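You operate a simulated robot arm through the tools that you are given. There is no shell and no other tool.

You run a simulated robot arm. Do the job below in one go: nothing can be reset, and whatever is moved stays where it is left.

Task
Take the crucible from the green-lidded pot and tip its residue into the dish on the tiled bench.
Fine: green lid on the tiled bench meanwhile, back on the pot after; the crucible then stands in the brown rack; spill nothing.

Only the result counts: the job must be done as asked and must still hold three seconds after the hand-in. Knocking over, shifting, dropping, spilling or breaking anything else fails it. Lids that push on must go on centred and level and be pressed home; caps that screw on are set level and turned clockwise until they are tight.

Robot
A 7-joint arm with a three-finger gripper, fixed in place. Base frame: the origin is at the foot of the arm, x ahead of it, y to its left, z up; the work surface is at about z = 0.8. Units: m, rad, N and s.
Its first joint turns from -2.897 to 2.897 rad. Payload 2.69 kg.
The TCP is the grasp point between the finger pads, 0.03 m short of the fingertips. In the tool frame z runs along the fingers and y along their closing line. The gripper opens to 0.128 m. The gripper's body begins 0.117 m behind the TCP.
Orientation is that of the tool frame in the base frame, as a unit quaternion [x, y, z, w]. With the fingers straight down and closing along the base's y, the tool's x points along the base's -x, its y along +y and its z along -z.

Tools
- The arm moves only by the tool apply_moves. Its argument "steps" is one flat list of numbers, 7 for each row, row after row: the shift along the tool's x, y, z in m, then the turn, a rotation vector about the tool's x, y, z in rad, then the opening, from 0 (shut) to 1 (fully open). In form: [tx, ty, tz, wx, wy, wz, gripper, tx, ty, tz, wx, wy, wz, gripper, ...]. A call has 1 to 20 rows; each row is the pose to reach, as a shift and turn from the pose commanded when the call began, along the tool's axes at that moment. Each row takes 0.2 s and may step no farther than 0.05 m and 0.15 rad from the row before; otherwise, or with a gripper value out of range, the whole call is refused. Where a pose cannot be reached the arm comes as near as it can. A force on the tool above 40 N (or 10 N above the force at the start of the call, whichever is more), or a blocked arm, ends the call early, and 0.2 s more pass. The fingers move at their own pace and stop on an object; they squeeze with about 45 N. The grip force told is the motor's: it shows also when the fingers shut on nothing. Time passes only in rows, and 0.2 s behind the last, so rows that repeat a pose let the fingers close. The reply holds the time, the measured pose of the TCP, the force on the tool along the base axes, the opening and the grip force, in the units named above and with some noise, with the torque about the TCP (base axes, N m) and any sound that the robot's microphone picked up, and new pictures: "pictures" is both (left out), scene, wrist or none.
- Cameras (640 x 400 px; columns grow to the right, rows downward): "scene" is fixed at [0.398, -0.6512, 1.5883]; the picture's right is [0.73, -0.69, 0.00], its down [-0.64, -0.68, -0.36] and it looks along [0.25, 0.26, -0.93] (base axes); focal length 214 px, centre (320, 200). "wrist" rides on the gripper at [0.058, 0.054, -0.131] in the tool frame; the picture's right is [-0.68, 0.74, 0.00], its down [-0.62, -0.57, -0.55] and it looks along [-0.40, -0.37, 0.84] (tool axes); focal length 234 px, centre (320, 200). There is no depth. A picture from a camera that has moved, and an enlarged one, comes with that camera's place and axes in the base frame and with its lens. The place of the scene camera against the robot may be out by one fixed shift of up to 0.018 m in any direction.
- raise_lower(by): slides the trunk up (or, below 0, down) by that many m; the arm rides with it, the base frame stays. It gives what a move gives, with no picture.
- zoom(camera, box): a new picture of the part [left, top, right, bottom] of that camera's present view, enlarged. No time passes.
- hand_in(): hands the job in; it is judged then, once.

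Nothing tells you positions but the pictures and the camera data. Unless the task says otherwise, let go and move clear before handing in.

The tools are called after ">>>" as name(argument=value, ...) on one line, values as JSON. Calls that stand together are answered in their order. apply_moves: Moves the arm, as the interface text tells. Its arguments: {"type":"object","properties":{"steps":{"type":"array","items":{"type":"number"}},"pictures":{"type":"string","enum":["both","scene","wrist","none"]}},"required":["steps"]} The other tools are called the same way: raise_lower (by) slides the trunk up or down; zoom (camera, box) takes an enlarged picture of a part of a camera's view; hand_in () hands the job in.

At the start:

```text
time: 0.0
tool_pos: [0.6922, -0.0839, 1.1308]
orientation: [0.0, 1.0, 0.0, 0.0]
force: [-0.2, -0.4, 0.2]
wrist_torque: [0.01, -0.01, 0.01]
opening: 0.1283
grasp_force: 0.1
trunk travel left (down, up): [-0.15, 0.2]
```

scene: 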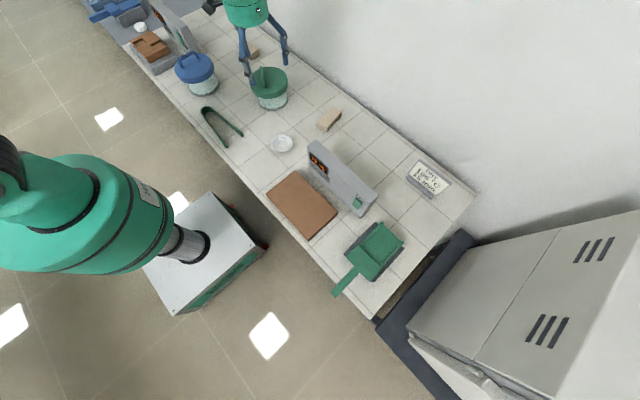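
wrist: 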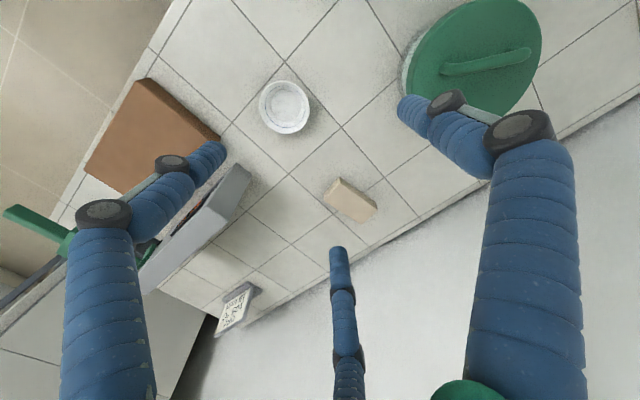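

I see a tiled bench with a green-lidded pot, a blue-lidded pot, a white dish, tongs, a brown block (possibly the rack), and a gray panel. I'll zoom in to identify things before I move anything.

>>> zoom(camera="scene", box=[160, 20, 360, 160])

>>> zoom(camera="scene", box=[240, 120, 480, 300])

>>> zoom(camera="scene", box=[80, 0, 240, 100])

>>> zoom(camera="wrist", box=[60, 60, 400, 340])

```text
2.86 times, centred on (260, 90) of scene
camera zoom: at [0.398, -0.6512, 1.5883], right [0.73, -0.69, 0.0], down [-0.64, -0.68, -0.36], along [0.25, 0.26, -0.93], focal length 613 px, centre (491, 514)
```

zoom: 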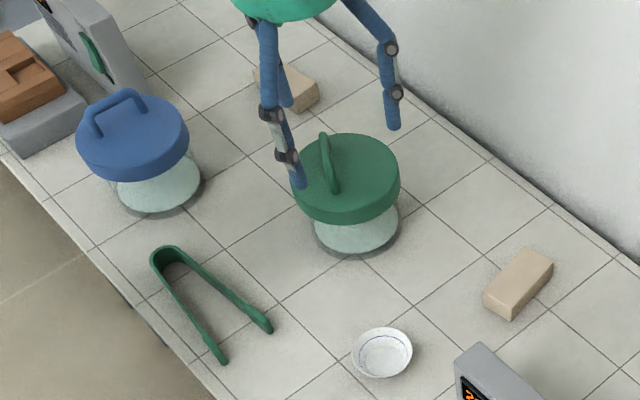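

```text
2.22 times, centred on (360, 210) of scene
camera zoom: at [0.398, -0.6512, 1.5883], right [0.73, -0.69, 0.0], down [-0.64, -0.68, -0.36], along [0.25, 0.26, -0.93], focal length 477 px, centre (231, 178)
```

zoom: 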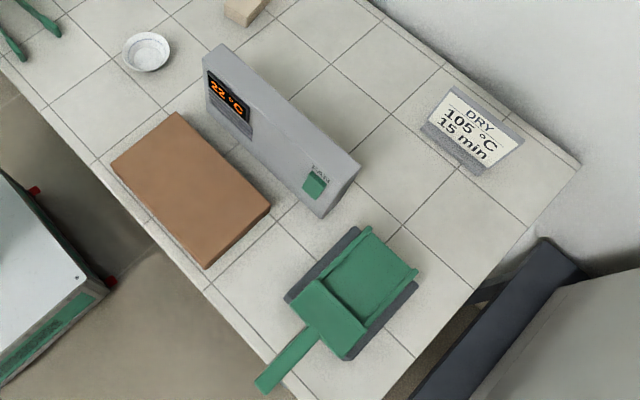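

```text
4.00 times, centred on (160, 50) of scene
camera zoom: at [0.398, -0.6512, 1.5883], right [0.73, -0.69, 0.0], down [-0.64, -0.68, -0.36], along [0.25, 0.26, -0.93], focal length 858 px, centre (960, 800)
```

zoom: 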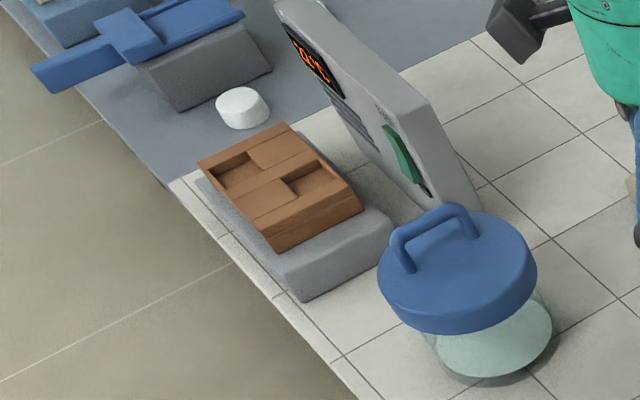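

```text
1.43 times, centred on (230, 200) of wrist
camera zoom: at [0.6341, -0.0311, 1.2607], right [0.68, 0.74, 0.0], down [0.62, -0.57, 0.55], along [0.4, -0.37, -0.84], focal length 334 px, centre (449, 200)
```

zoom: 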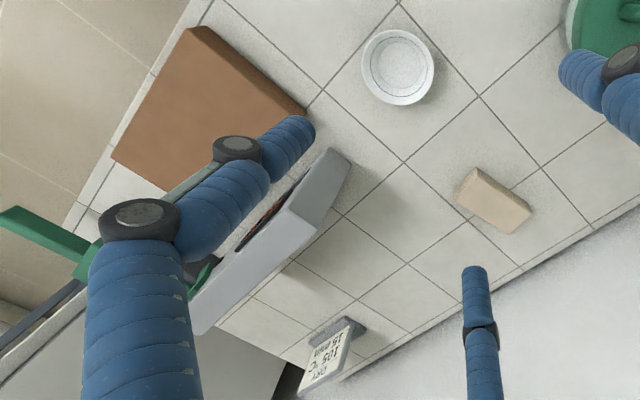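

The dish is near (0.66, -0.14), the green-lidded pot near (0.77, 0.08), and a slotted brown rack sits on a grey block far to the left. I'll move the wrist camera over the green pot for a better look, staying high.

>>> apply_moves(steps=[0.005, 0.047, 0, 0, 0, 0, 1, 0.01, 0.094, 0, 0, 0, 0, 1, 0.015, 0.14, 0, 0, 0, 0, 1, 0.02, 0.187, 0, 0, 0, 0, 1, 0.025, 0.234, 0, 0, 0, 0, 1, 0.03, 0.28, 0, 0, 0, 0, 1], pictures="both")

```text
time: 1.4
tool_pos: [0.6617, 0.196, 1.132]
orientation: [0.0, 1.0, 0.0, 0.0]
force: [-0.9, -0.5, 0.4]
wrist_torque: [0.03, 0.0, 0.01]
opening: 0.128
grasp_force: 0.0
trunk travel left (down, up): [-0.15, 0.2]
camera wrist: at [0.6031, 0.2491, 1.2616], right [0.68, 0.74, 0.0], down [0.62, -0.57, 0.55], along [0.4, -0.37, -0.84], focal length 234 px, centre (320, 200)
```

scene: 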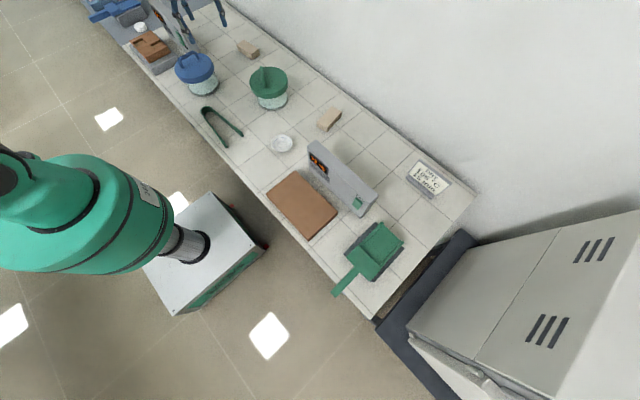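
wrist: 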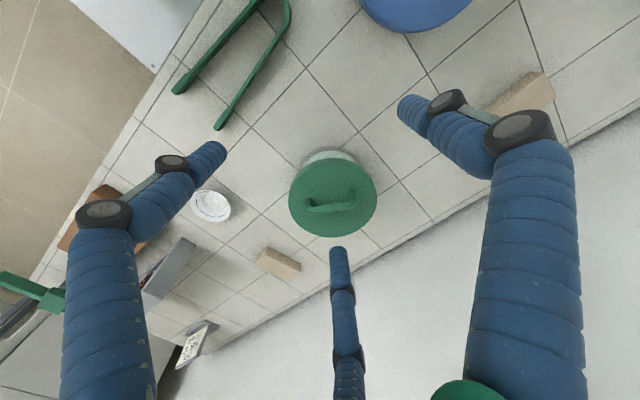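

The pot is in view. The hand looks different from the plain two-finger description, so I'll close it here in free air to see how the fingers really move.

>>> apply_moves(steps=[0, 0, 0, 0, 0, 0, 0.5, 0, 0, 0, 0, 0, 0, 0.5], pictures="wrist")

>>> apply_moves(steps=[0, 0, 0, 0, 0, 0, 0, 0, 0, 0, 0, 0, 0, 0], pictures="wrist")

>>> zoom(camera="wrist", box=[220, 100, 440, 260])

>>> zoom(camera="scene", box=[130, 0, 300, 110])

```text
time: 2.0
tool_pos: [0.6622, 0.1953, 1.1313]
orientation: [0.001, 1.0, 0.0, 0.001]
force: [0.1, -0.5, -0.5]
wrist_torque: [0.04, 0.05, 0.01]
opening: 0.0639
grasp_force: 0.1
trunk travel left (down, up): [-0.15, 0.2]
camera wrist: at [0.6033, 0.2485, 1.2616], right [0.68, 0.74, 0.0], down [0.62, -0.57, 0.55], along [0.4, -0.37, -0.84], focal length 234 px, centre (320, 200)
```

wrist: 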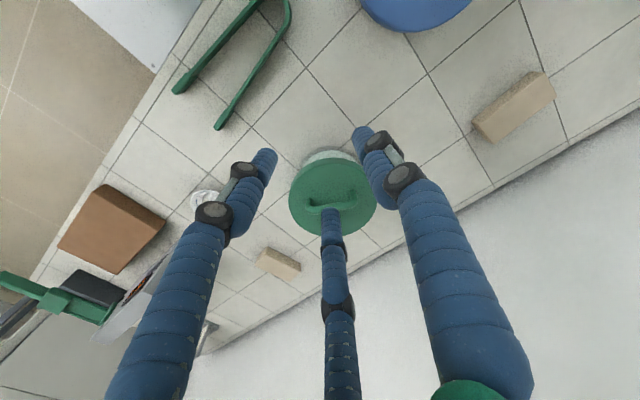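

```text
time: 2.6
tool_pos: [0.662, 0.195, 1.1308]
orientation: [0.0, 1.0, 0.0, 0.0]
force: [-0.4, 0.8, 0.1]
wrist_torque: [-0.02, -0.01, 0.01]
opening: 0.0021
grasp_force: 31.7
trunk travel left (down, up): [-0.15, 0.2]
camera wrist: at [0.6033, 0.2485, 1.2615], right [0.68, 0.74, 0.0], down [0.62, -0.57, 0.55], along [0.4, -0.37, -0.84], focal length 234 px, centre (320, 200)
```

wrist: 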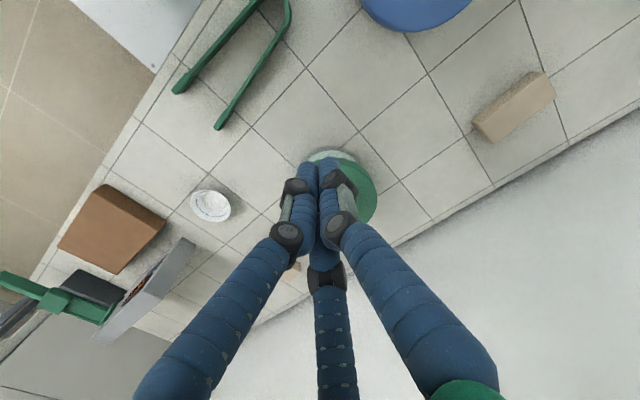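

```text
2.50 times, centred on (330, 180) of wrist
camera zoom: at [0.6033, 0.2485, 1.2615], right [0.68, 0.74, 0.0], down [0.62, -0.57, 0.55], along [0.4, -0.37, -0.84], focal length 585 px, centre (295, 250)
```

zoom: 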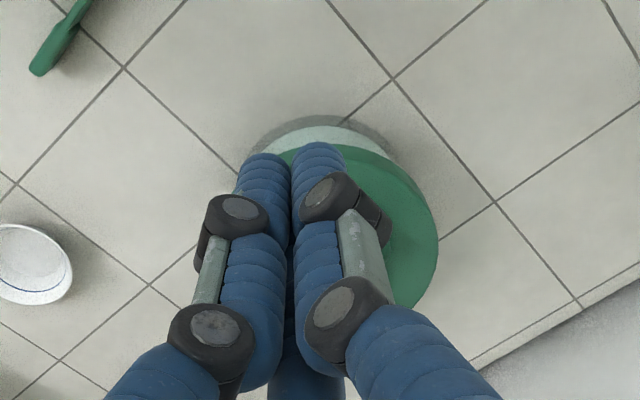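

```text
3.64 times, centred on (215, 55) of scene
camera zoom: at [0.398, -0.6512, 1.5883], right [0.73, -0.69, 0.0], down [-0.64, -0.68, -0.36], along [0.25, 0.26, -0.93], focal length 780 px, centre (702, 727)
```

zoom: 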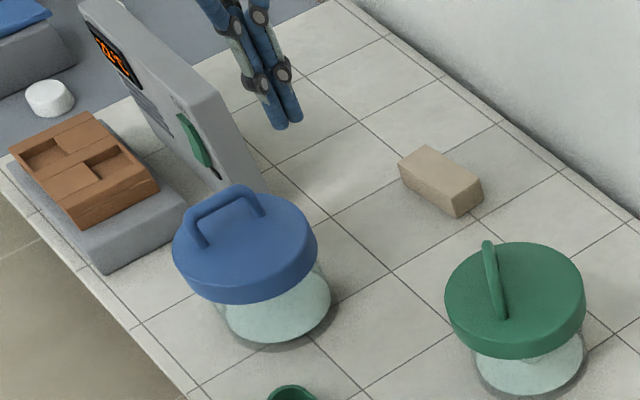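

The hand is really three fingers converging on the axis: one at tool +y, two on the -y side. Next I'll turn the wrist camera towards the brown rack on the left to inspect it.

>>> apply_moves(steps=[0.0195, 0.0429, 0, 0, 0, -0.1427, 1, 0.0391, 0.0858, 0, 0, 0, -0.2855, 1, 0.0586, 0.1287, 0, 0, 0, -0.4282, 1, 0.0782, 0.1716, 0, 0, 0, -0.5709, 1, 0.0977, 0.2145, 0, 0, 0, -0.7136, 1, 0.1173, 0.2575, 0, 0, 0, -0.8564, 1, 0.1368, 0.3004, 0, 0, 0, -0.9991, 1, 0.1564, 0.3433, 0, 0, 0, -1.1418, 1, 0.1759, 0.3862, 0, 0, 0, -1.2845, 1, 0.1955, 0.4291, 0, 0, 0, -1.4273, 1, 0.215, 0.472, 0, 0, 0, -1.57, 1], pictures="both")

>>> zoom(camera="wrist", box=[180, 80, 460, 260])

```text
time: 5.0
tool_pos: [0.4465, 0.6674, 1.1305]
orientation: [0.708, -0.706, 0.0, 0.0]
force: [-0.6, -0.3, 0.2]
wrist_torque: [0.06, 0.01, 0.0]
opening: 0.1278
grasp_force: 0.1
trunk travel left (down, up): [-0.15, 0.2]
camera wrist: at [0.3924, 0.6089, 1.2609], right [-0.74, 0.68, 0.0], down [0.57, 0.62, 0.55], along [0.37, 0.4, -0.84], focal length 234 px, centre (320, 200)
```

scene: 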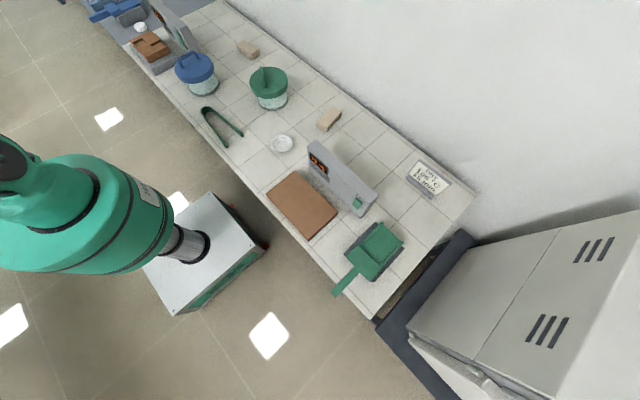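
wrist: 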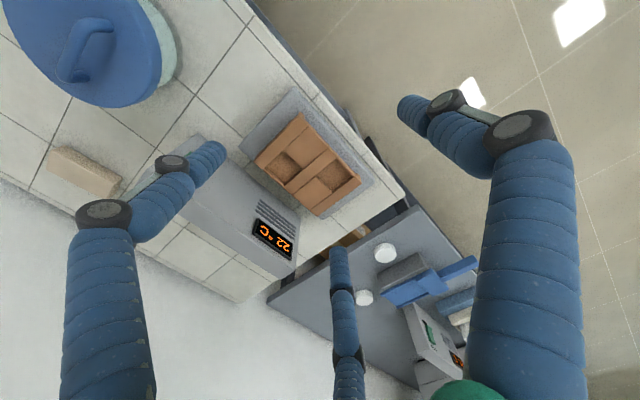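

```text
2.22 times, centred on (320, 170) of wrist
camera zoom: at [0.3924, 0.6089, 1.2609], right [-0.74, 0.68, 0.0], down [0.57, 0.62, 0.55], along [0.37, 0.4, -0.84], focal length 520 px, centre (320, 267)
```

zoom: 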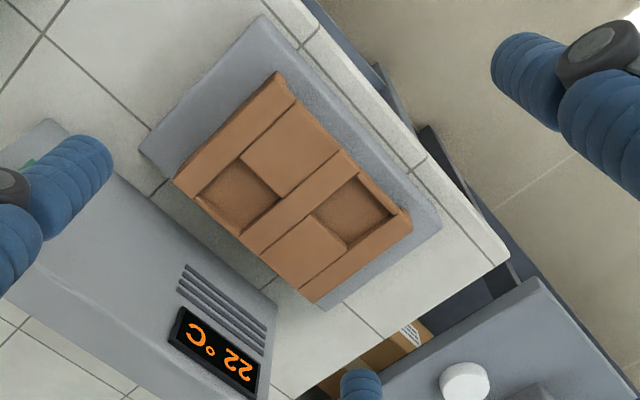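

The rack has two square pockets and sits on a grey block at about (0.57, 0.70) and (0.51, 0.78). Now back to the green pot with the closing line across its handle, for a good look at the lid.

>>> apply_moves(steps=[0.0467, -0.0144, 0, 0, 0, 0.0377, 1, 0.0934, -0.0288, 0, 0, 0, 0.0754, 1, 0.1401, -0.0433, 0, 0, 0, 0.1131, 1, 0.1868, -0.0577, 0, 0, 0, 0.1508, 1, 0.2335, -0.0721, 0, 0, 0, 0.1885, 1, 0.2802, -0.0865, 0, 0, 0, 0.2262, 1, 0.3268, -0.101, 0, 0, 0, 0.2638, 1, 0.3735, -0.1154, 0, 0, 0, 0.3015, 1, 0.4202, -0.1298, 0, 0, 0, 0.3392, 1, 0.4669, -0.1442, 0, 0, 0, 0.3769, 1, 0.5136, -0.1587, 0, 0, 0, 0.4146, 1, 0.5603, -0.1731, 0, 0, 0, 0.4523, 1, 0.607, -0.1875, 0, 0, 0, 0.49, 1], pictures="wrist")

>>> zoom(camera="wrist", box=[220, 120, 420, 245])

```text
time: 7.8
tool_pos: [0.6334, 0.0583, 1.1289]
orientation: [-0.515, 0.857, -0.001, -0.001]
force: [-0.8, -0.5, -0.3]
wrist_torque: [-0.05, 0.0, 0.0]
opening: 0.128
grasp_force: 0.1
trunk travel left (down, up): [-0.15, 0.2]
camera wrist: at [0.5574, 0.0319, 1.2591], right [-0.33, 0.94, 0.0], down [0.79, 0.28, 0.55], along [0.52, 0.18, -0.84], focal length 234 px, centre (320, 200)
```

wrist: 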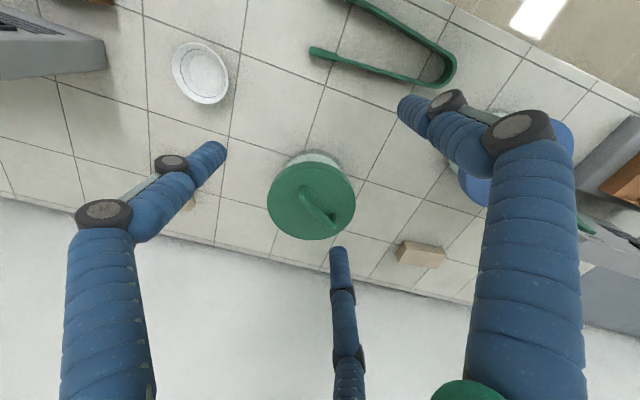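

```text
3.20 times, centred on (320, 182) of wrist
camera zoom: at [0.5574, 0.0319, 1.2591], right [-0.33, 0.94, 0.0], down [0.79, 0.28, 0.55], along [0.52, 0.18, -0.84], focal length 749 px, centre (320, 256)
```

zoom: 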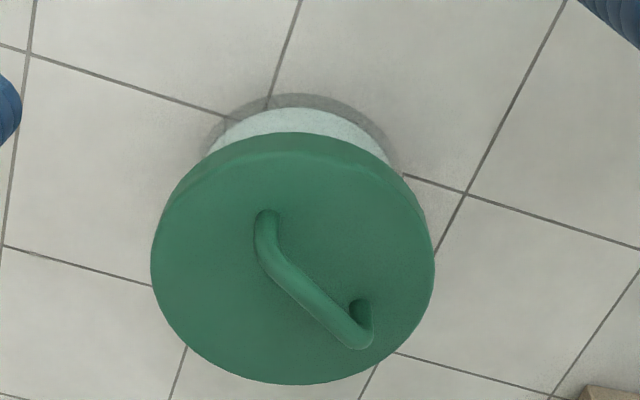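

The lid has an arched handle that looks a bit off-centre. I'll tilt the wrist so its camera looks straight down on the lid, to measure the lid and handle properly.

>>> apply_moves(steps=[-0.0276, -0.0297, 0, -0.0975, 0.1055, 0, 1, -0.0552, -0.0594, 0, -0.195, 0.211, 0, 1, -0.0827, -0.089, 0, -0.2925, 0.3165, 0, 1, -0.1103, -0.1187, 0, -0.39, 0.422, 0, 1], pictures="wrist")

>>> zoom(camera="wrist", box=[220, 120, 420, 245])

```text
time: 8.8
tool_pos: [0.7934, 0.1023, 1.1232]
orientation: [-0.492, 0.822, 0.06, -0.283]
force: [2.6, -0.5, -3.9]
wrist_torque: [-0.11, 0.48, -0.04]
opening: 0.1274
grasp_force: 0.1
trunk travel left (down, up): [-0.15, 0.2]
camera wrist: at [0.7988, 0.1035, 1.2766], right [-0.33, 0.94, 0.0], down [0.94, 0.33, 0.0], along [-0.01, 0.0, -1.0], focal length 234 px, centre (320, 200)
```

wrist: 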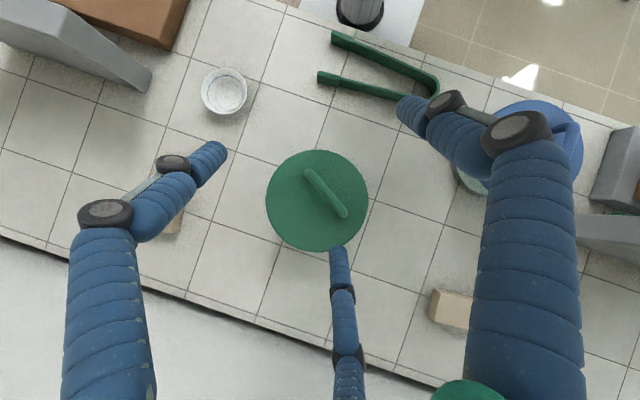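

```text
3.20 times, centred on (320, 182) of wrist
camera zoom: at [0.7988, 0.1035, 1.2766], right [-0.33, 0.94, 0.0], down [0.94, 0.33, 0.0], along [-0.01, 0.0, -1.0], focal length 749 px, centre (320, 256)
```

zoom: 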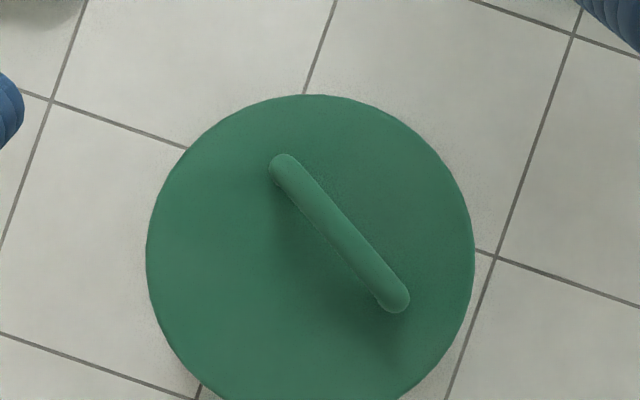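

Straight-down view: lid centre about (0.798, 0.100), handle bar centred about (0.783, 0.109) running at roughly 60° and offset ~18 mm from the lid centre, bar height near z 0.935. I'll straighten the tool and stop above the handle to check alignment.

>>> apply_moves(steps=[-0.0107, -0.0069, 0.022, 0.0975, -0.1055, 0, 1, -0.0213, -0.0137, 0.044, 0.195, -0.211, 0, 1, -0.032, -0.0206, 0.066, 0.2925, -0.3165, 0, 1, -0.0426, -0.0274, 0.0879, 0.39, -0.422, 0, 1, -0.0426, -0.0274, 0.0879, 0.39, -0.422, 0, 1], pictures="wrist")

>>> zoom(camera="wrist", box=[220, 120, 420, 245])

>>> zoom(camera="scene", box=[190, 0, 350, 100])

```text
time: 10.0
tool_pos: [0.7809, 0.1076, 1.0298]
orientation: [-0.514, 0.858, -0.001, 0.001]
force: [-0.1, 0.5, 0.5]
wrist_torque: [0.02, -0.04, 0.0]
opening: 0.1281
grasp_force: 0.2
trunk travel left (down, up): [-0.15, 0.2]
camera wrist: at [0.7063, 0.0807, 1.1592], right [-0.33, 0.94, 0.0], down [0.79, 0.28, 0.55], along [0.52, 0.18, -0.84], focal length 234 px, centre (320, 200)
```

wrist: 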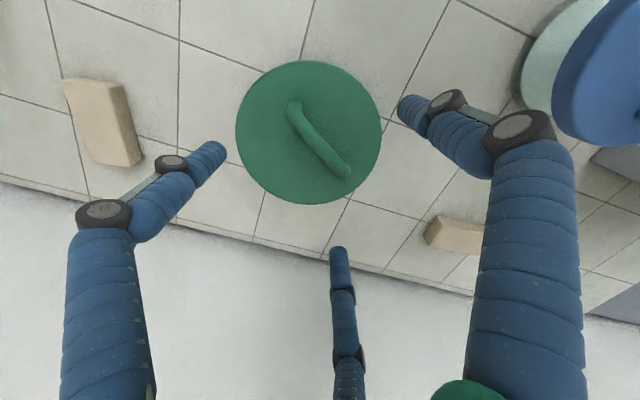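

```text
3.20 times, centred on (320, 182) of wrist
camera zoom: at [0.7063, 0.0807, 1.1592], right [-0.33, 0.94, 0.0], down [0.79, 0.28, 0.55], along [0.52, 0.18, -0.84], focal length 749 px, centre (320, 256)
```

zoom: 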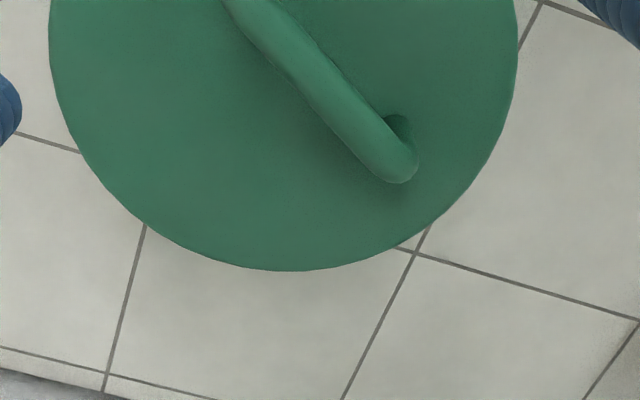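

```text
4.00 times, centred on (270, 50) of scene
camera zoom: at [0.398, -0.6512, 1.5883], right [0.73, -0.69, 0.0], down [-0.64, -0.68, -0.36], along [0.25, 0.26, -0.93], focal length 858 px, centre (520, 800)
```

zoom: 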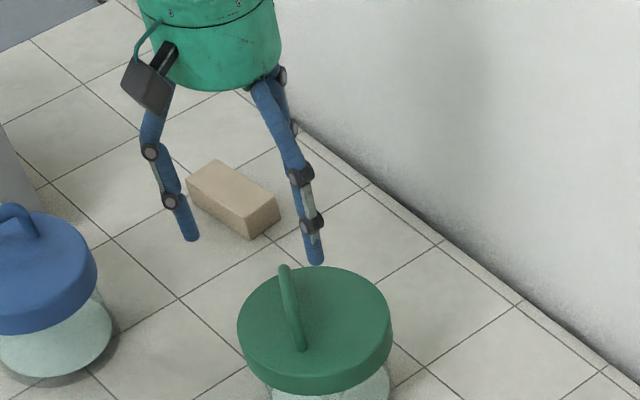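

The TCP is within a couple of millimetres of the bar centre. I'll twist 3° to match the bar and descend with the fingers fully open, then look before closing.

>>> apply_moves(steps=[0, 0, 0.03, 0, 0, 0.025, 1, 0, 0, 0.06, 0, 0, 0.05, 1, 0, 0, 0.08, 0, 0, 0.05, 1, 0, 0, 0.09, 0, 0, 0.05, 1, 0, 0, 0.09, 0, 0, 0.05, 1], pictures="both")

>>> zoom(camera="scene", box=[210, 30, 338, 110])

```text
time: 11.2
tool_pos: [0.7819, 0.1093, 0.9403]
orientation: [-0.492, 0.87, 0.0, 0.0]
force: [-0.6, 0.3, -0.1]
wrist_torque: [0.02, 0.01, -0.03]
opening: 0.1281
grasp_force: 0.1
trunk travel left (down, up): [-0.15, 0.2]
camera wrist: at [0.7058, 0.0858, 1.0698], right [-0.28, 0.96, 0.0], down [0.8, 0.24, 0.55], along [0.53, 0.16, -0.84], focal length 234 px, centre (320, 200)
```

scene: 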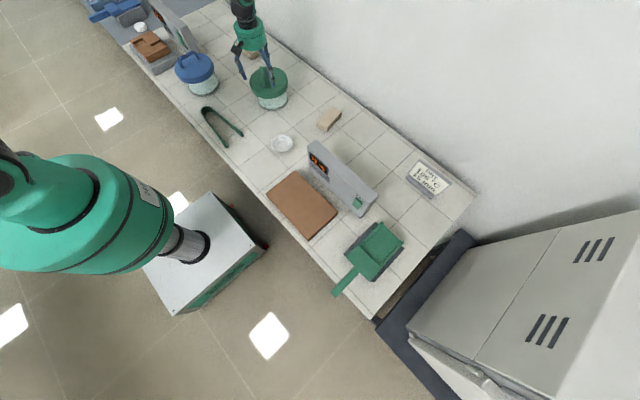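
wrist: 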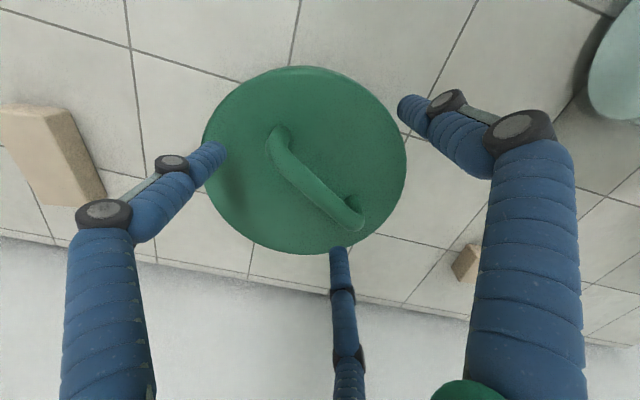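

```text
5.00 times, centred on (274, 70) of scene
camera zoom: at [0.398, -0.6512, 1.5883], right [0.73, -0.69, 0.0], down [-0.64, -0.68, -0.36], along [0.25, 0.26, -0.93], focal length 1072 px, centre (550, 850)
```

zoom: 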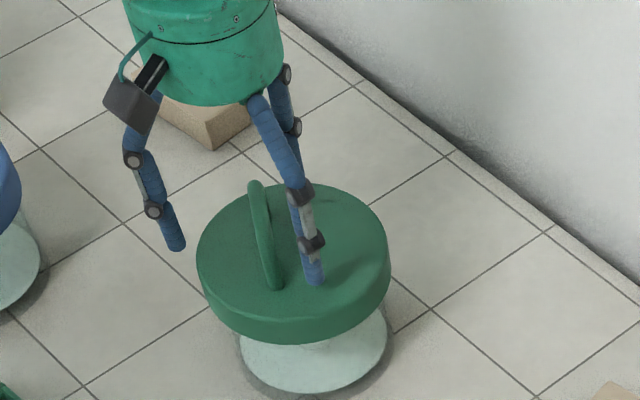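

The bar sits right at the TCP between the fingers. Closing on it now.

>>> apply_moves(steps=[0, 0, 0, 0, 0, 0, 0.5, 0, 0, 0, 0, 0, 0, 0.25, 0, 0, 0, 0, 0, 0, 0, 0, 0, 0, 0, 0, 0, 0, 0, 0, 0, 0, 0, 0, 0], pictures="both")

>>> zoom(camera="scene", box=[210, 30, 338, 110])

```text
time: 12.4
tool_pos: [0.7814, 0.1086, 0.9403]
orientation: [-0.492, 0.871, -0.001, 0.0]
force: [4.1, -0.4, 2.5]
wrist_torque: [0.03, -0.04, -0.06]
opening: 0.0212
grasp_force: 44.9
trunk travel left (down, up): [-0.15, 0.2]
camera wrist: at [0.7061, 0.0858, 1.0701], right [-0.28, 0.96, 0.0], down [0.8, 0.24, 0.55], along [0.53, 0.16, -0.84], focal length 234 px, centre (320, 200)
```

scene: 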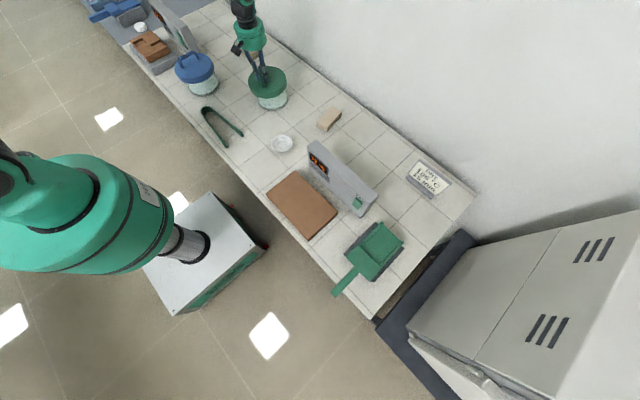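
wrist: 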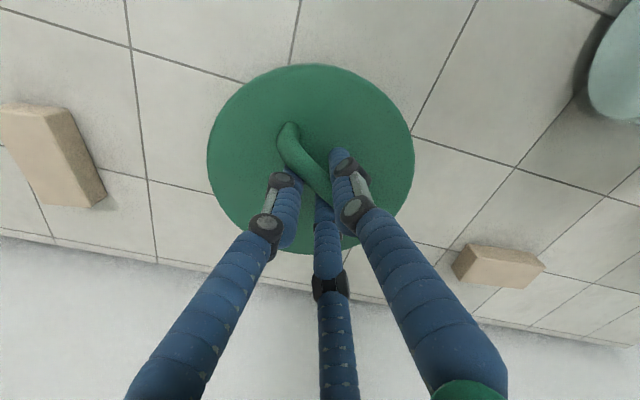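

```text
5.00 times, centred on (274, 70) of scene
camera zoom: at [0.398, -0.6512, 1.5883], right [0.73, -0.69, 0.0], down [-0.64, -0.68, -0.36], along [0.25, 0.26, -0.93], focal length 1072 px, centre (550, 850)
```

zoom: 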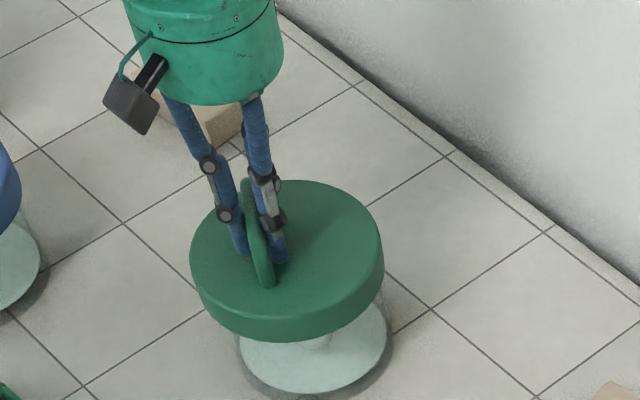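

The lid is gripped (opening 0.021, 45 N), and the lid seems to have shifted a few millimetres as the fingers closed while the pot body stayed put. I'll lift gently and check the forces.

>>> apply_moves(steps=[0, 0, -0.004, 0, 0, 0, 0, 0, 0, -0.008, 0, 0, 0, 0, 0, 0, -0.012, 0, 0, 0, 0], pictures="both")

>>> zoom(camera="scene", box=[210, 30, 338, 110])

```text
time: 13.2
tool_pos: [0.7824, 0.1084, 0.9519]
orientation: [-0.492, 0.871, 0.0, -0.001]
force: [0.3, 0.5, -2.6]
wrist_torque: [0.01, 0.03, -0.02]
opening: 0.021
grasp_force: 45.2
trunk travel left (down, up): [-0.15, 0.2]
camera wrist: at [0.7066, 0.0851, 1.082], right [-0.28, 0.96, 0.0], down [0.8, 0.24, 0.55], along [0.53, 0.16, -0.84], focal length 234 px, centre (320, 200)
```

scene: 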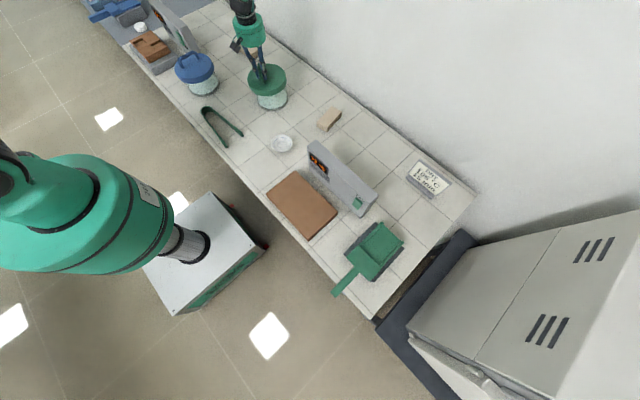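
wrist: 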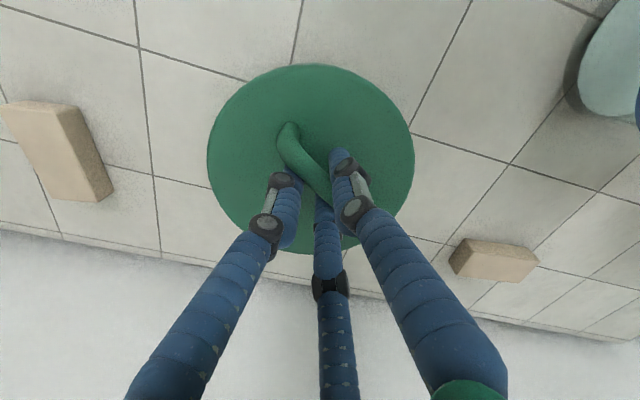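

```text
5.00 times, centred on (274, 70) of scene
camera zoom: at [0.398, -0.6512, 1.5883], right [0.73, -0.69, 0.0], down [-0.64, -0.68, -0.36], along [0.25, 0.26, -0.93], focal length 1072 px, centre (550, 850)
```

zoom: 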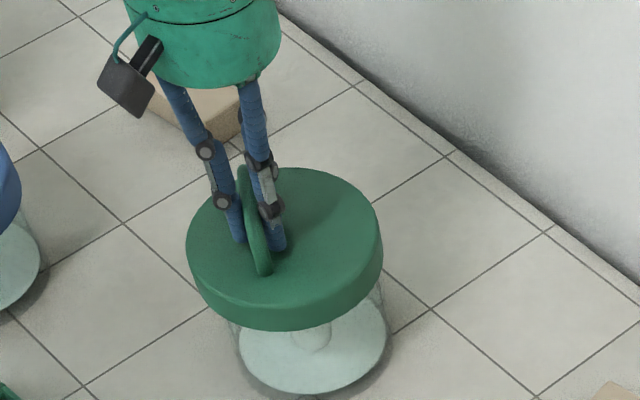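

The lid came off cleanly (about 2.6 N) and the pot stayed still. I'll raise it well clear and carry it over the empty tiles at about (0.785, 0.305), between the pots and the far brick.

>>> apply_moves(steps=[0, 0, -0.036, 0, 0, 0, 0, 0, 0, -0.072, 0, 0, 0, 0, 0, 0, -0.108, 0, 0, 0, 0, -0.0282, 0.0195, -0.108, 0, 0, 0, 0, -0.0564, 0.039, -0.108, 0, 0, 0, 0, -0.0847, 0.0585, -0.108, 0, 0, 0, 0, -0.1129, 0.0779, -0.108, 0, 0, 0, 0, -0.1411, 0.0974, -0.108, 0, 0, 0, 0, -0.1693, 0.1169, -0.108, 0, 0, 0, 0, -0.1693, 0.1169, -0.108, 0, 0, 0, 0], pictures="both")

>>> zoom(camera="scene", box=[180, 10, 340, 110])

```text
time: 15.4
tool_pos: [0.7714, 0.3143, 1.0596]
orientation: [-0.492, 0.87, 0.0, 0.0]
force: [1.1, 0.3, -1.9]
wrist_torque: [-0.08, 0.04, 0.02]
opening: 0.021
grasp_force: 44.7
trunk travel left (down, up): [-0.15, 0.2]
camera wrist: at [0.6947, 0.2921, 1.1906], right [-0.28, 0.96, 0.0], down [0.8, 0.24, 0.55], along [0.53, 0.15, -0.84], focal length 234 px, centre (320, 200)
```

scene: 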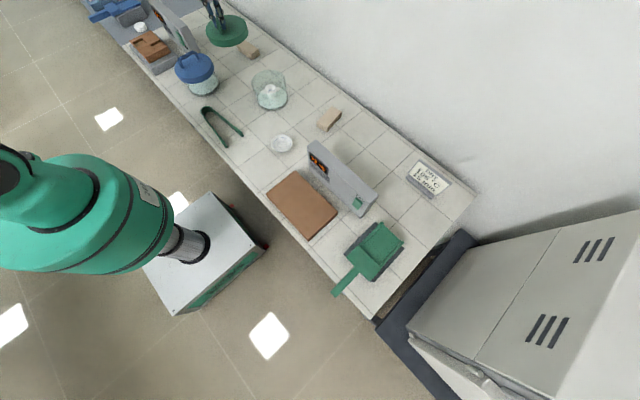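
wrist: 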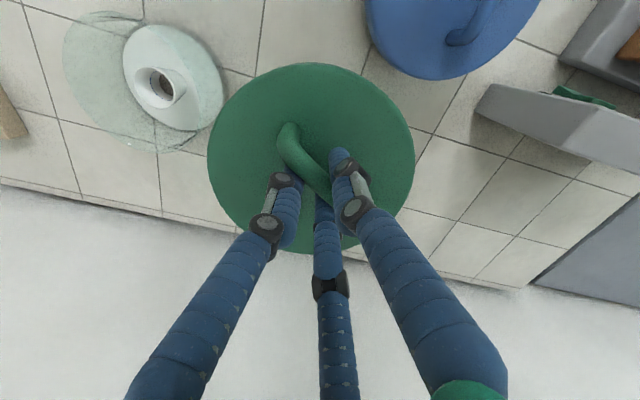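

```text
4.00 times, centred on (260, 60) of scene
camera zoom: at [0.398, -0.6512, 1.5883], right [0.73, -0.69, 0.0], down [-0.64, -0.68, -0.36], along [0.25, 0.26, -0.93], focal length 858 px, centre (560, 760)
```

zoom: 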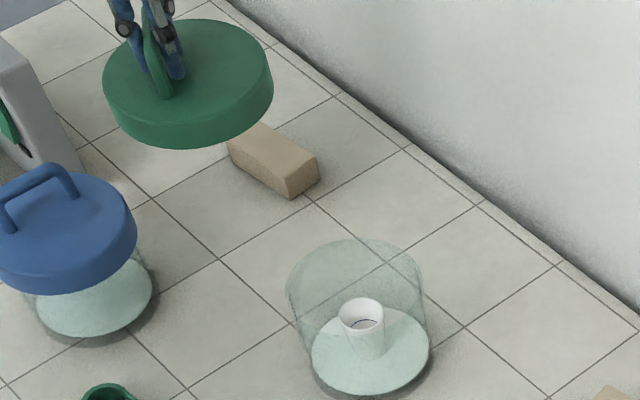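

With the lid off, the glass pot shows the white crucible standing near its centre. Lowering the lid toward the tiles, stopping short of contact first.

>>> apply_moves(steps=[0, 0, 0.04, 0, 0, 0, 0, 0, 0, 0.08, 0, 0, 0, 0, 0, 0, 0.115, 0, 0, 0, 0, 0, 0, 0.14, 0, 0, 0, 0, 0, 0, 0.14, 0, 0, 0, 0], pictures="both")

>>> zoom(camera="scene", box=[160, 0, 320, 100])

```text
time: 16.6
tool_pos: [0.771, 0.3151, 0.9196]
orientation: [-0.492, 0.87, 0.0, -0.001]
force: [0.4, 0.0, -2.3]
wrist_torque: [0.01, 0.01, 0.01]
opening: 0.0208
grasp_force: 45.6
trunk travel left (down, up): [-0.15, 0.2]
camera wrist: at [0.6953, 0.2919, 1.0493], right [-0.28, 0.96, 0.0], down [0.8, 0.24, 0.55], along [0.53, 0.16, -0.84], focal length 234 px, centre (320, 200)
```

scene: 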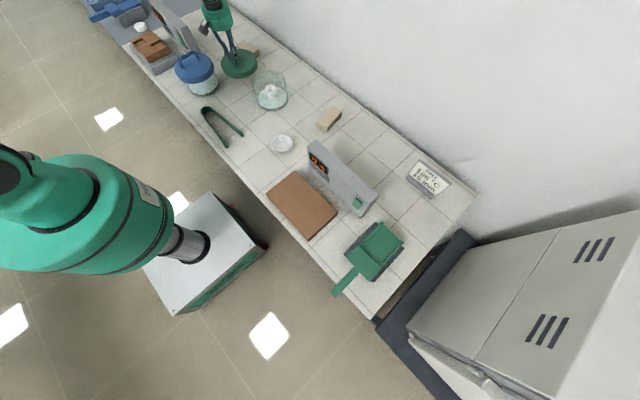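
wrist: 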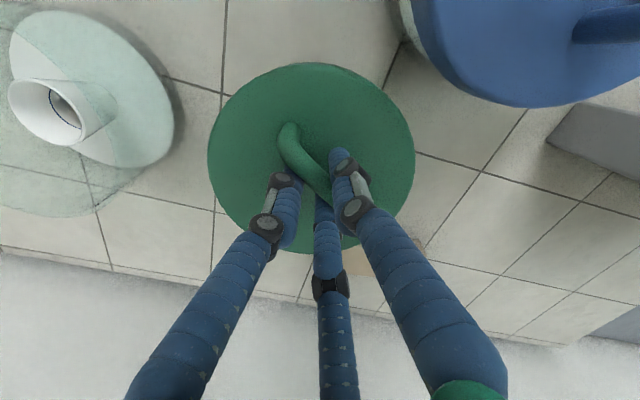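

```text
4.00 times, centred on (240, 50) of scene
camera zoom: at [0.398, -0.6512, 1.5883], right [0.73, -0.69, 0.0], down [-0.64, -0.68, -0.36], along [0.25, 0.26, -0.93], focal length 858 px, centre (640, 800)
```

zoom: 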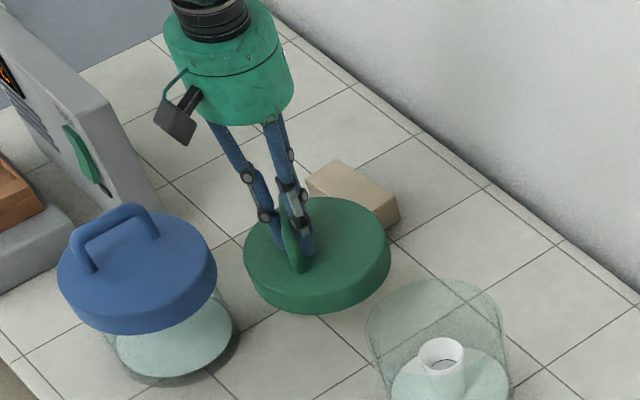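

Clear of the brick and blue pot. Lowering in small steps until the lid touches the tiles.

>>> apply_moves(steps=[0, 0, 0.008, 0, 0, 0, 0, 0, 0, 0.016, 0, 0, 0, 0, 0, 0, 0.022, 0, 0, 0, 0, 0, 0, 0.027, 0, 0, 0, 0, 0, 0, 0.031, 0, 0, 0, 0, 0, 0, 0.034, 0, 0, 0, 0, 0, 0, 0.037, 0, 0, 0, 0, 0, 0, 0.04, 0, 0, 0, 0, 0, 0, 0.043, 0, 0, 0, 0, 0, 0, 0.046, 0, 0, 0, 0], pictures="scene")

>>> zoom(camera="scene", box=[160, 0, 320, 100])

```text
time: 18.8
tool_pos: [0.7706, 0.3134, 0.874]
orientation: [-0.492, 0.871, 0.0, 0.0]
force: [-0.3, -0.8, -1.4]
wrist_torque: [0.0, 0.02, -0.01]
opening: 0.0208
grasp_force: 44.7
trunk travel left (down, up): [-0.15, 0.2]
```

scene: 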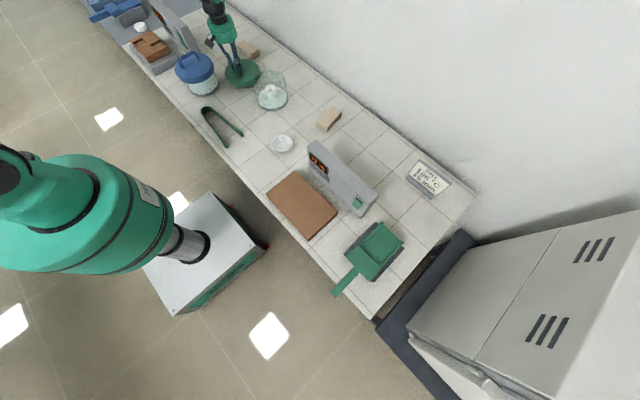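

```text
4.00 times, centred on (240, 50) of scene
camera zoom: at [0.398, -0.6512, 1.5883], right [0.73, -0.69, 0.0], down [-0.64, -0.68, -0.36], along [0.25, 0.26, -0.93], focal length 858 px, centre (640, 800)
```

zoom: 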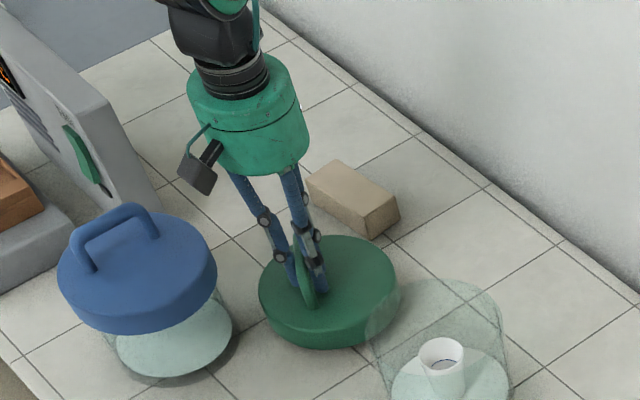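

Very close to the tiles now. Continuing in 2 mm steps to contact.

>>> apply_moves(steps=[0, 0, 0.002, 0, 0, 0, 0, 0, 0, 0.004, 0, 0, 0, 0, 0, 0, 0.006, 0, 0, 0, 0, 0, 0, 0.008, 0, 0, 0, 0], pictures="none")

```text
time: 19.8
tool_pos: [0.7699, 0.3123, 0.8654]
orientation: [-0.492, 0.871, 0.0, 0.0]
force: [-0.5, 0.2, -2.5]
wrist_torque: [0.0, 0.04, 0.0]
opening: 0.021
grasp_force: 45.1
trunk travel left (down, up): [-0.15, 0.2]
```

>>> apply_moves(steps=[0, 0, 0.002, 0, 0, 0, 0, 0, 0, 0.004, 0, 0, 0, 0, 0, 0, 0.006, 0, 0, 0, 0, 0, 0, 0.008, 0, 0, 0, 0], pictures="wrist")

>>> zoom(camera="scene", box=[192, 40, 288, 100])

```text
time: 20.8
tool_pos: [0.7704, 0.313, 0.8599]
orientation: [-0.492, 0.871, -0.001, 0.0]
force: [-5.0, -1.5, 18.2]
wrist_torque: [-0.84, 0.65, -0.05]
opening: 0.0206
grasp_force: 44.6
trunk travel left (down, up): [-0.15, 0.2]
camera wrist: at [0.6937, 0.2904, 0.9901], right [-0.28, 0.96, 0.0], down [0.8, 0.24, 0.55], along [0.53, 0.16, -0.83], focal length 234 px, centre (320, 200)
```

wrist: 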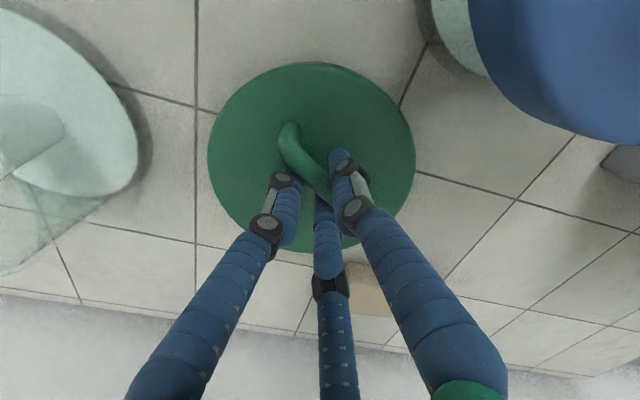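

```text
6.67 times, centred on (240, 70) of scene
camera zoom: at [0.398, -0.6512, 1.5883], right [0.73, -0.69, 0.0], down [-0.64, -0.68, -0.36], along [0.25, 0.26, -0.93], focal length 1430 px, centre (853, 1067)
```

zoom: 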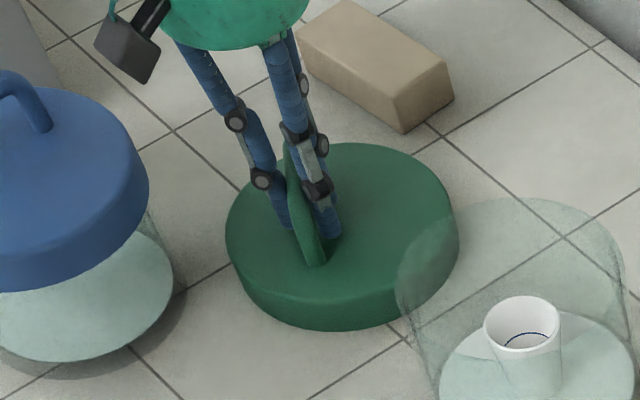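

The lid is resting on the tiles (contact at TCP z ≈ 0.860). I'll relieve the push by 2 mm, open fully, and rise straight up.

>>> apply_moves(steps=[0, 0, -0.002, 0, 0, 0, 0, 0, 0, -0.002, 0, 0, 0, 0.3, 0, 0, -0.002, 0, 0, 0, 0.7, 0, 0, -0.002, 0, 0, 0, 1, 0, 0, -0.002, 0, 0, 0, 1, 0, 0, -0.03, 0, 0, 0, 1, 0, 0, -0.07, 0, 0, 0, 1, 0, 0, -0.12, 0, 0, 0, 1, 0, 0, -0.17, 0, 0, 0, 1, 0, 0, -0.2, 0, 0, 0, 1], pictures="both")

>>> zoom(camera="scene", box=[192, 40, 288, 100])

```text
time: 23.0
tool_pos: [0.7696, 0.3129, 1.0581]
orientation: [-0.492, 0.871, 0.0, 0.0]
force: [0.0, 0.3, 0.0]
wrist_torque: [0.01, 0.0, 0.05]
opening: 0.1283
grasp_force: 0.1
trunk travel left (down, up): [-0.15, 0.2]
camera wrist: at [0.6931, 0.2905, 1.1885], right [-0.28, 0.96, 0.0], down [0.8, 0.24, 0.55], along [0.53, 0.16, -0.84], focal length 234 px, centre (320, 200)
```

scene: 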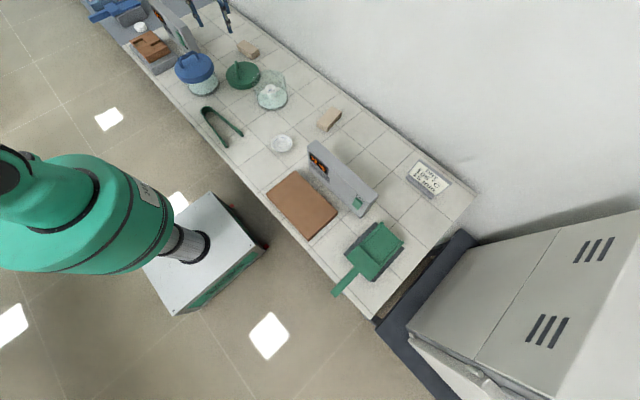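
wrist: 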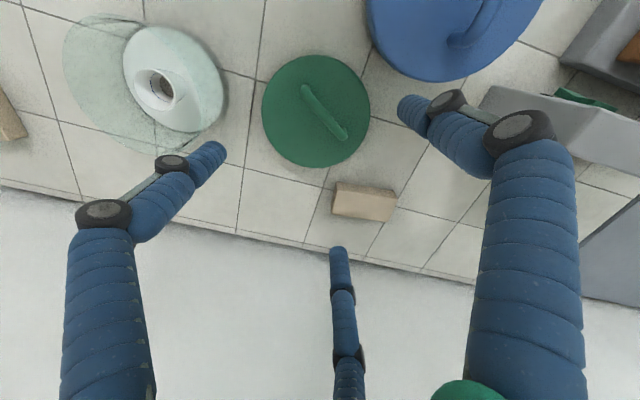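

```text
6.67 times, centred on (240, 70) of scene
camera zoom: at [0.398, -0.6512, 1.5883], right [0.73, -0.69, 0.0], down [-0.64, -0.68, -0.36], along [0.25, 0.26, -0.93], focal length 1430 px, centre (853, 1067)
```

zoom: 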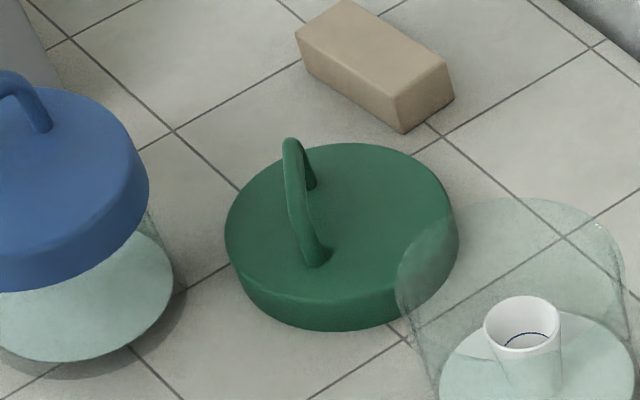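

The lid sits flat on the tiles, touching nothing. Now a straight-down look into the pot to locate the crucible and its contents.

>>> apply_moves(steps=[0.0342, -0.0264, -0.0084, -0.078, 0.0844, 0, 1, 0.0684, -0.0528, -0.0168, -0.156, 0.1688, 0, 1, 0.1025, -0.0793, -0.0252, -0.234, 0.2532, 0, 1, 0.1367, -0.1057, -0.0336, -0.312, 0.3376, 0, 1, 0.1709, -0.1321, -0.042, -0.39, 0.422, 0, 1, 0.1709, -0.1321, -0.042, -0.39, 0.422, 0, 1], pictures="wrist")

>>> zoom(camera="wrist", box=[240, 140, 400, 240])

>>> zoom(camera="scene", box=[232, 60, 312, 110])

```text
time: 24.4
tool_pos: [0.7963, 0.0969, 1.0981]
orientation: [-0.473, 0.834, 0.065, -0.277]
force: [0.2, -0.3, -0.5]
wrist_torque: [0.08, 0.11, -0.08]
opening: 0.1283
grasp_force: 0.1
trunk travel left (down, up): [-0.15, 0.2]
camera wrist: at [0.8001, 0.0976, 1.2507], right [-0.28, 0.96, 0.0], down [0.96, 0.28, 0.0], along [0.0, 0.0, -1.0], focal length 234 px, centre (320, 200)
```

wrist: 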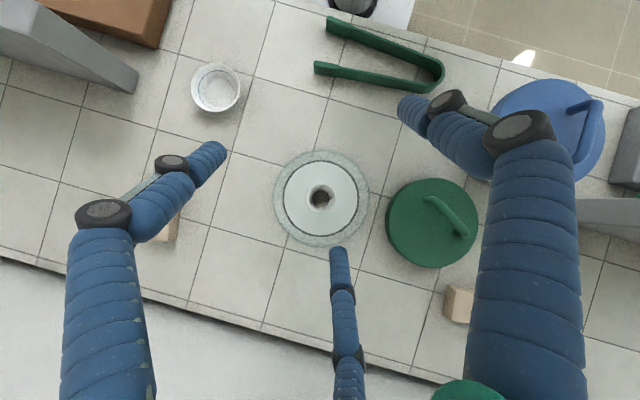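

```text
4.00 times, centred on (320, 190) of wrist
camera zoom: at [0.8001, 0.0976, 1.2507], right [-0.28, 0.96, 0.0], down [0.96, 0.28, 0.0], along [0.0, 0.0, -1.0], focal length 937 px, centre (320, 240)
```

zoom: 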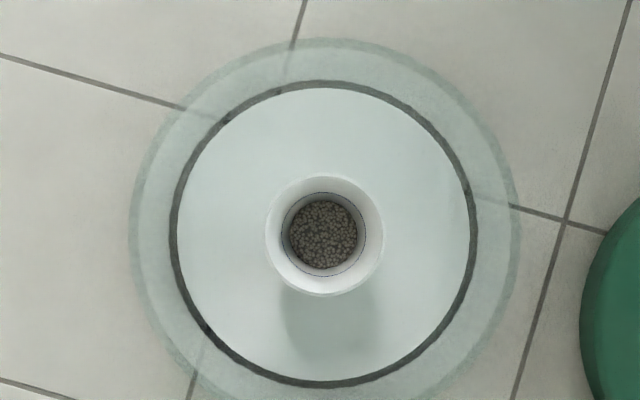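

```text
8.00 times, centred on (272, 85) of scene
camera zoom: at [0.398, -0.6512, 1.5883], right [0.73, -0.69, 0.0], down [-0.64, -0.68, -0.36], along [0.25, 0.26, -0.93], focal length 1716 px, centre (704, 1120)
```

zoom: 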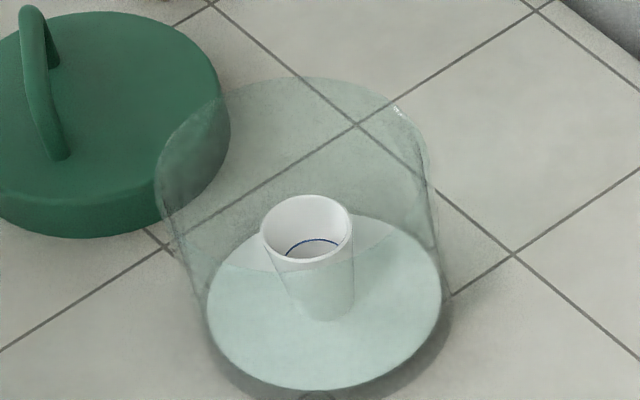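

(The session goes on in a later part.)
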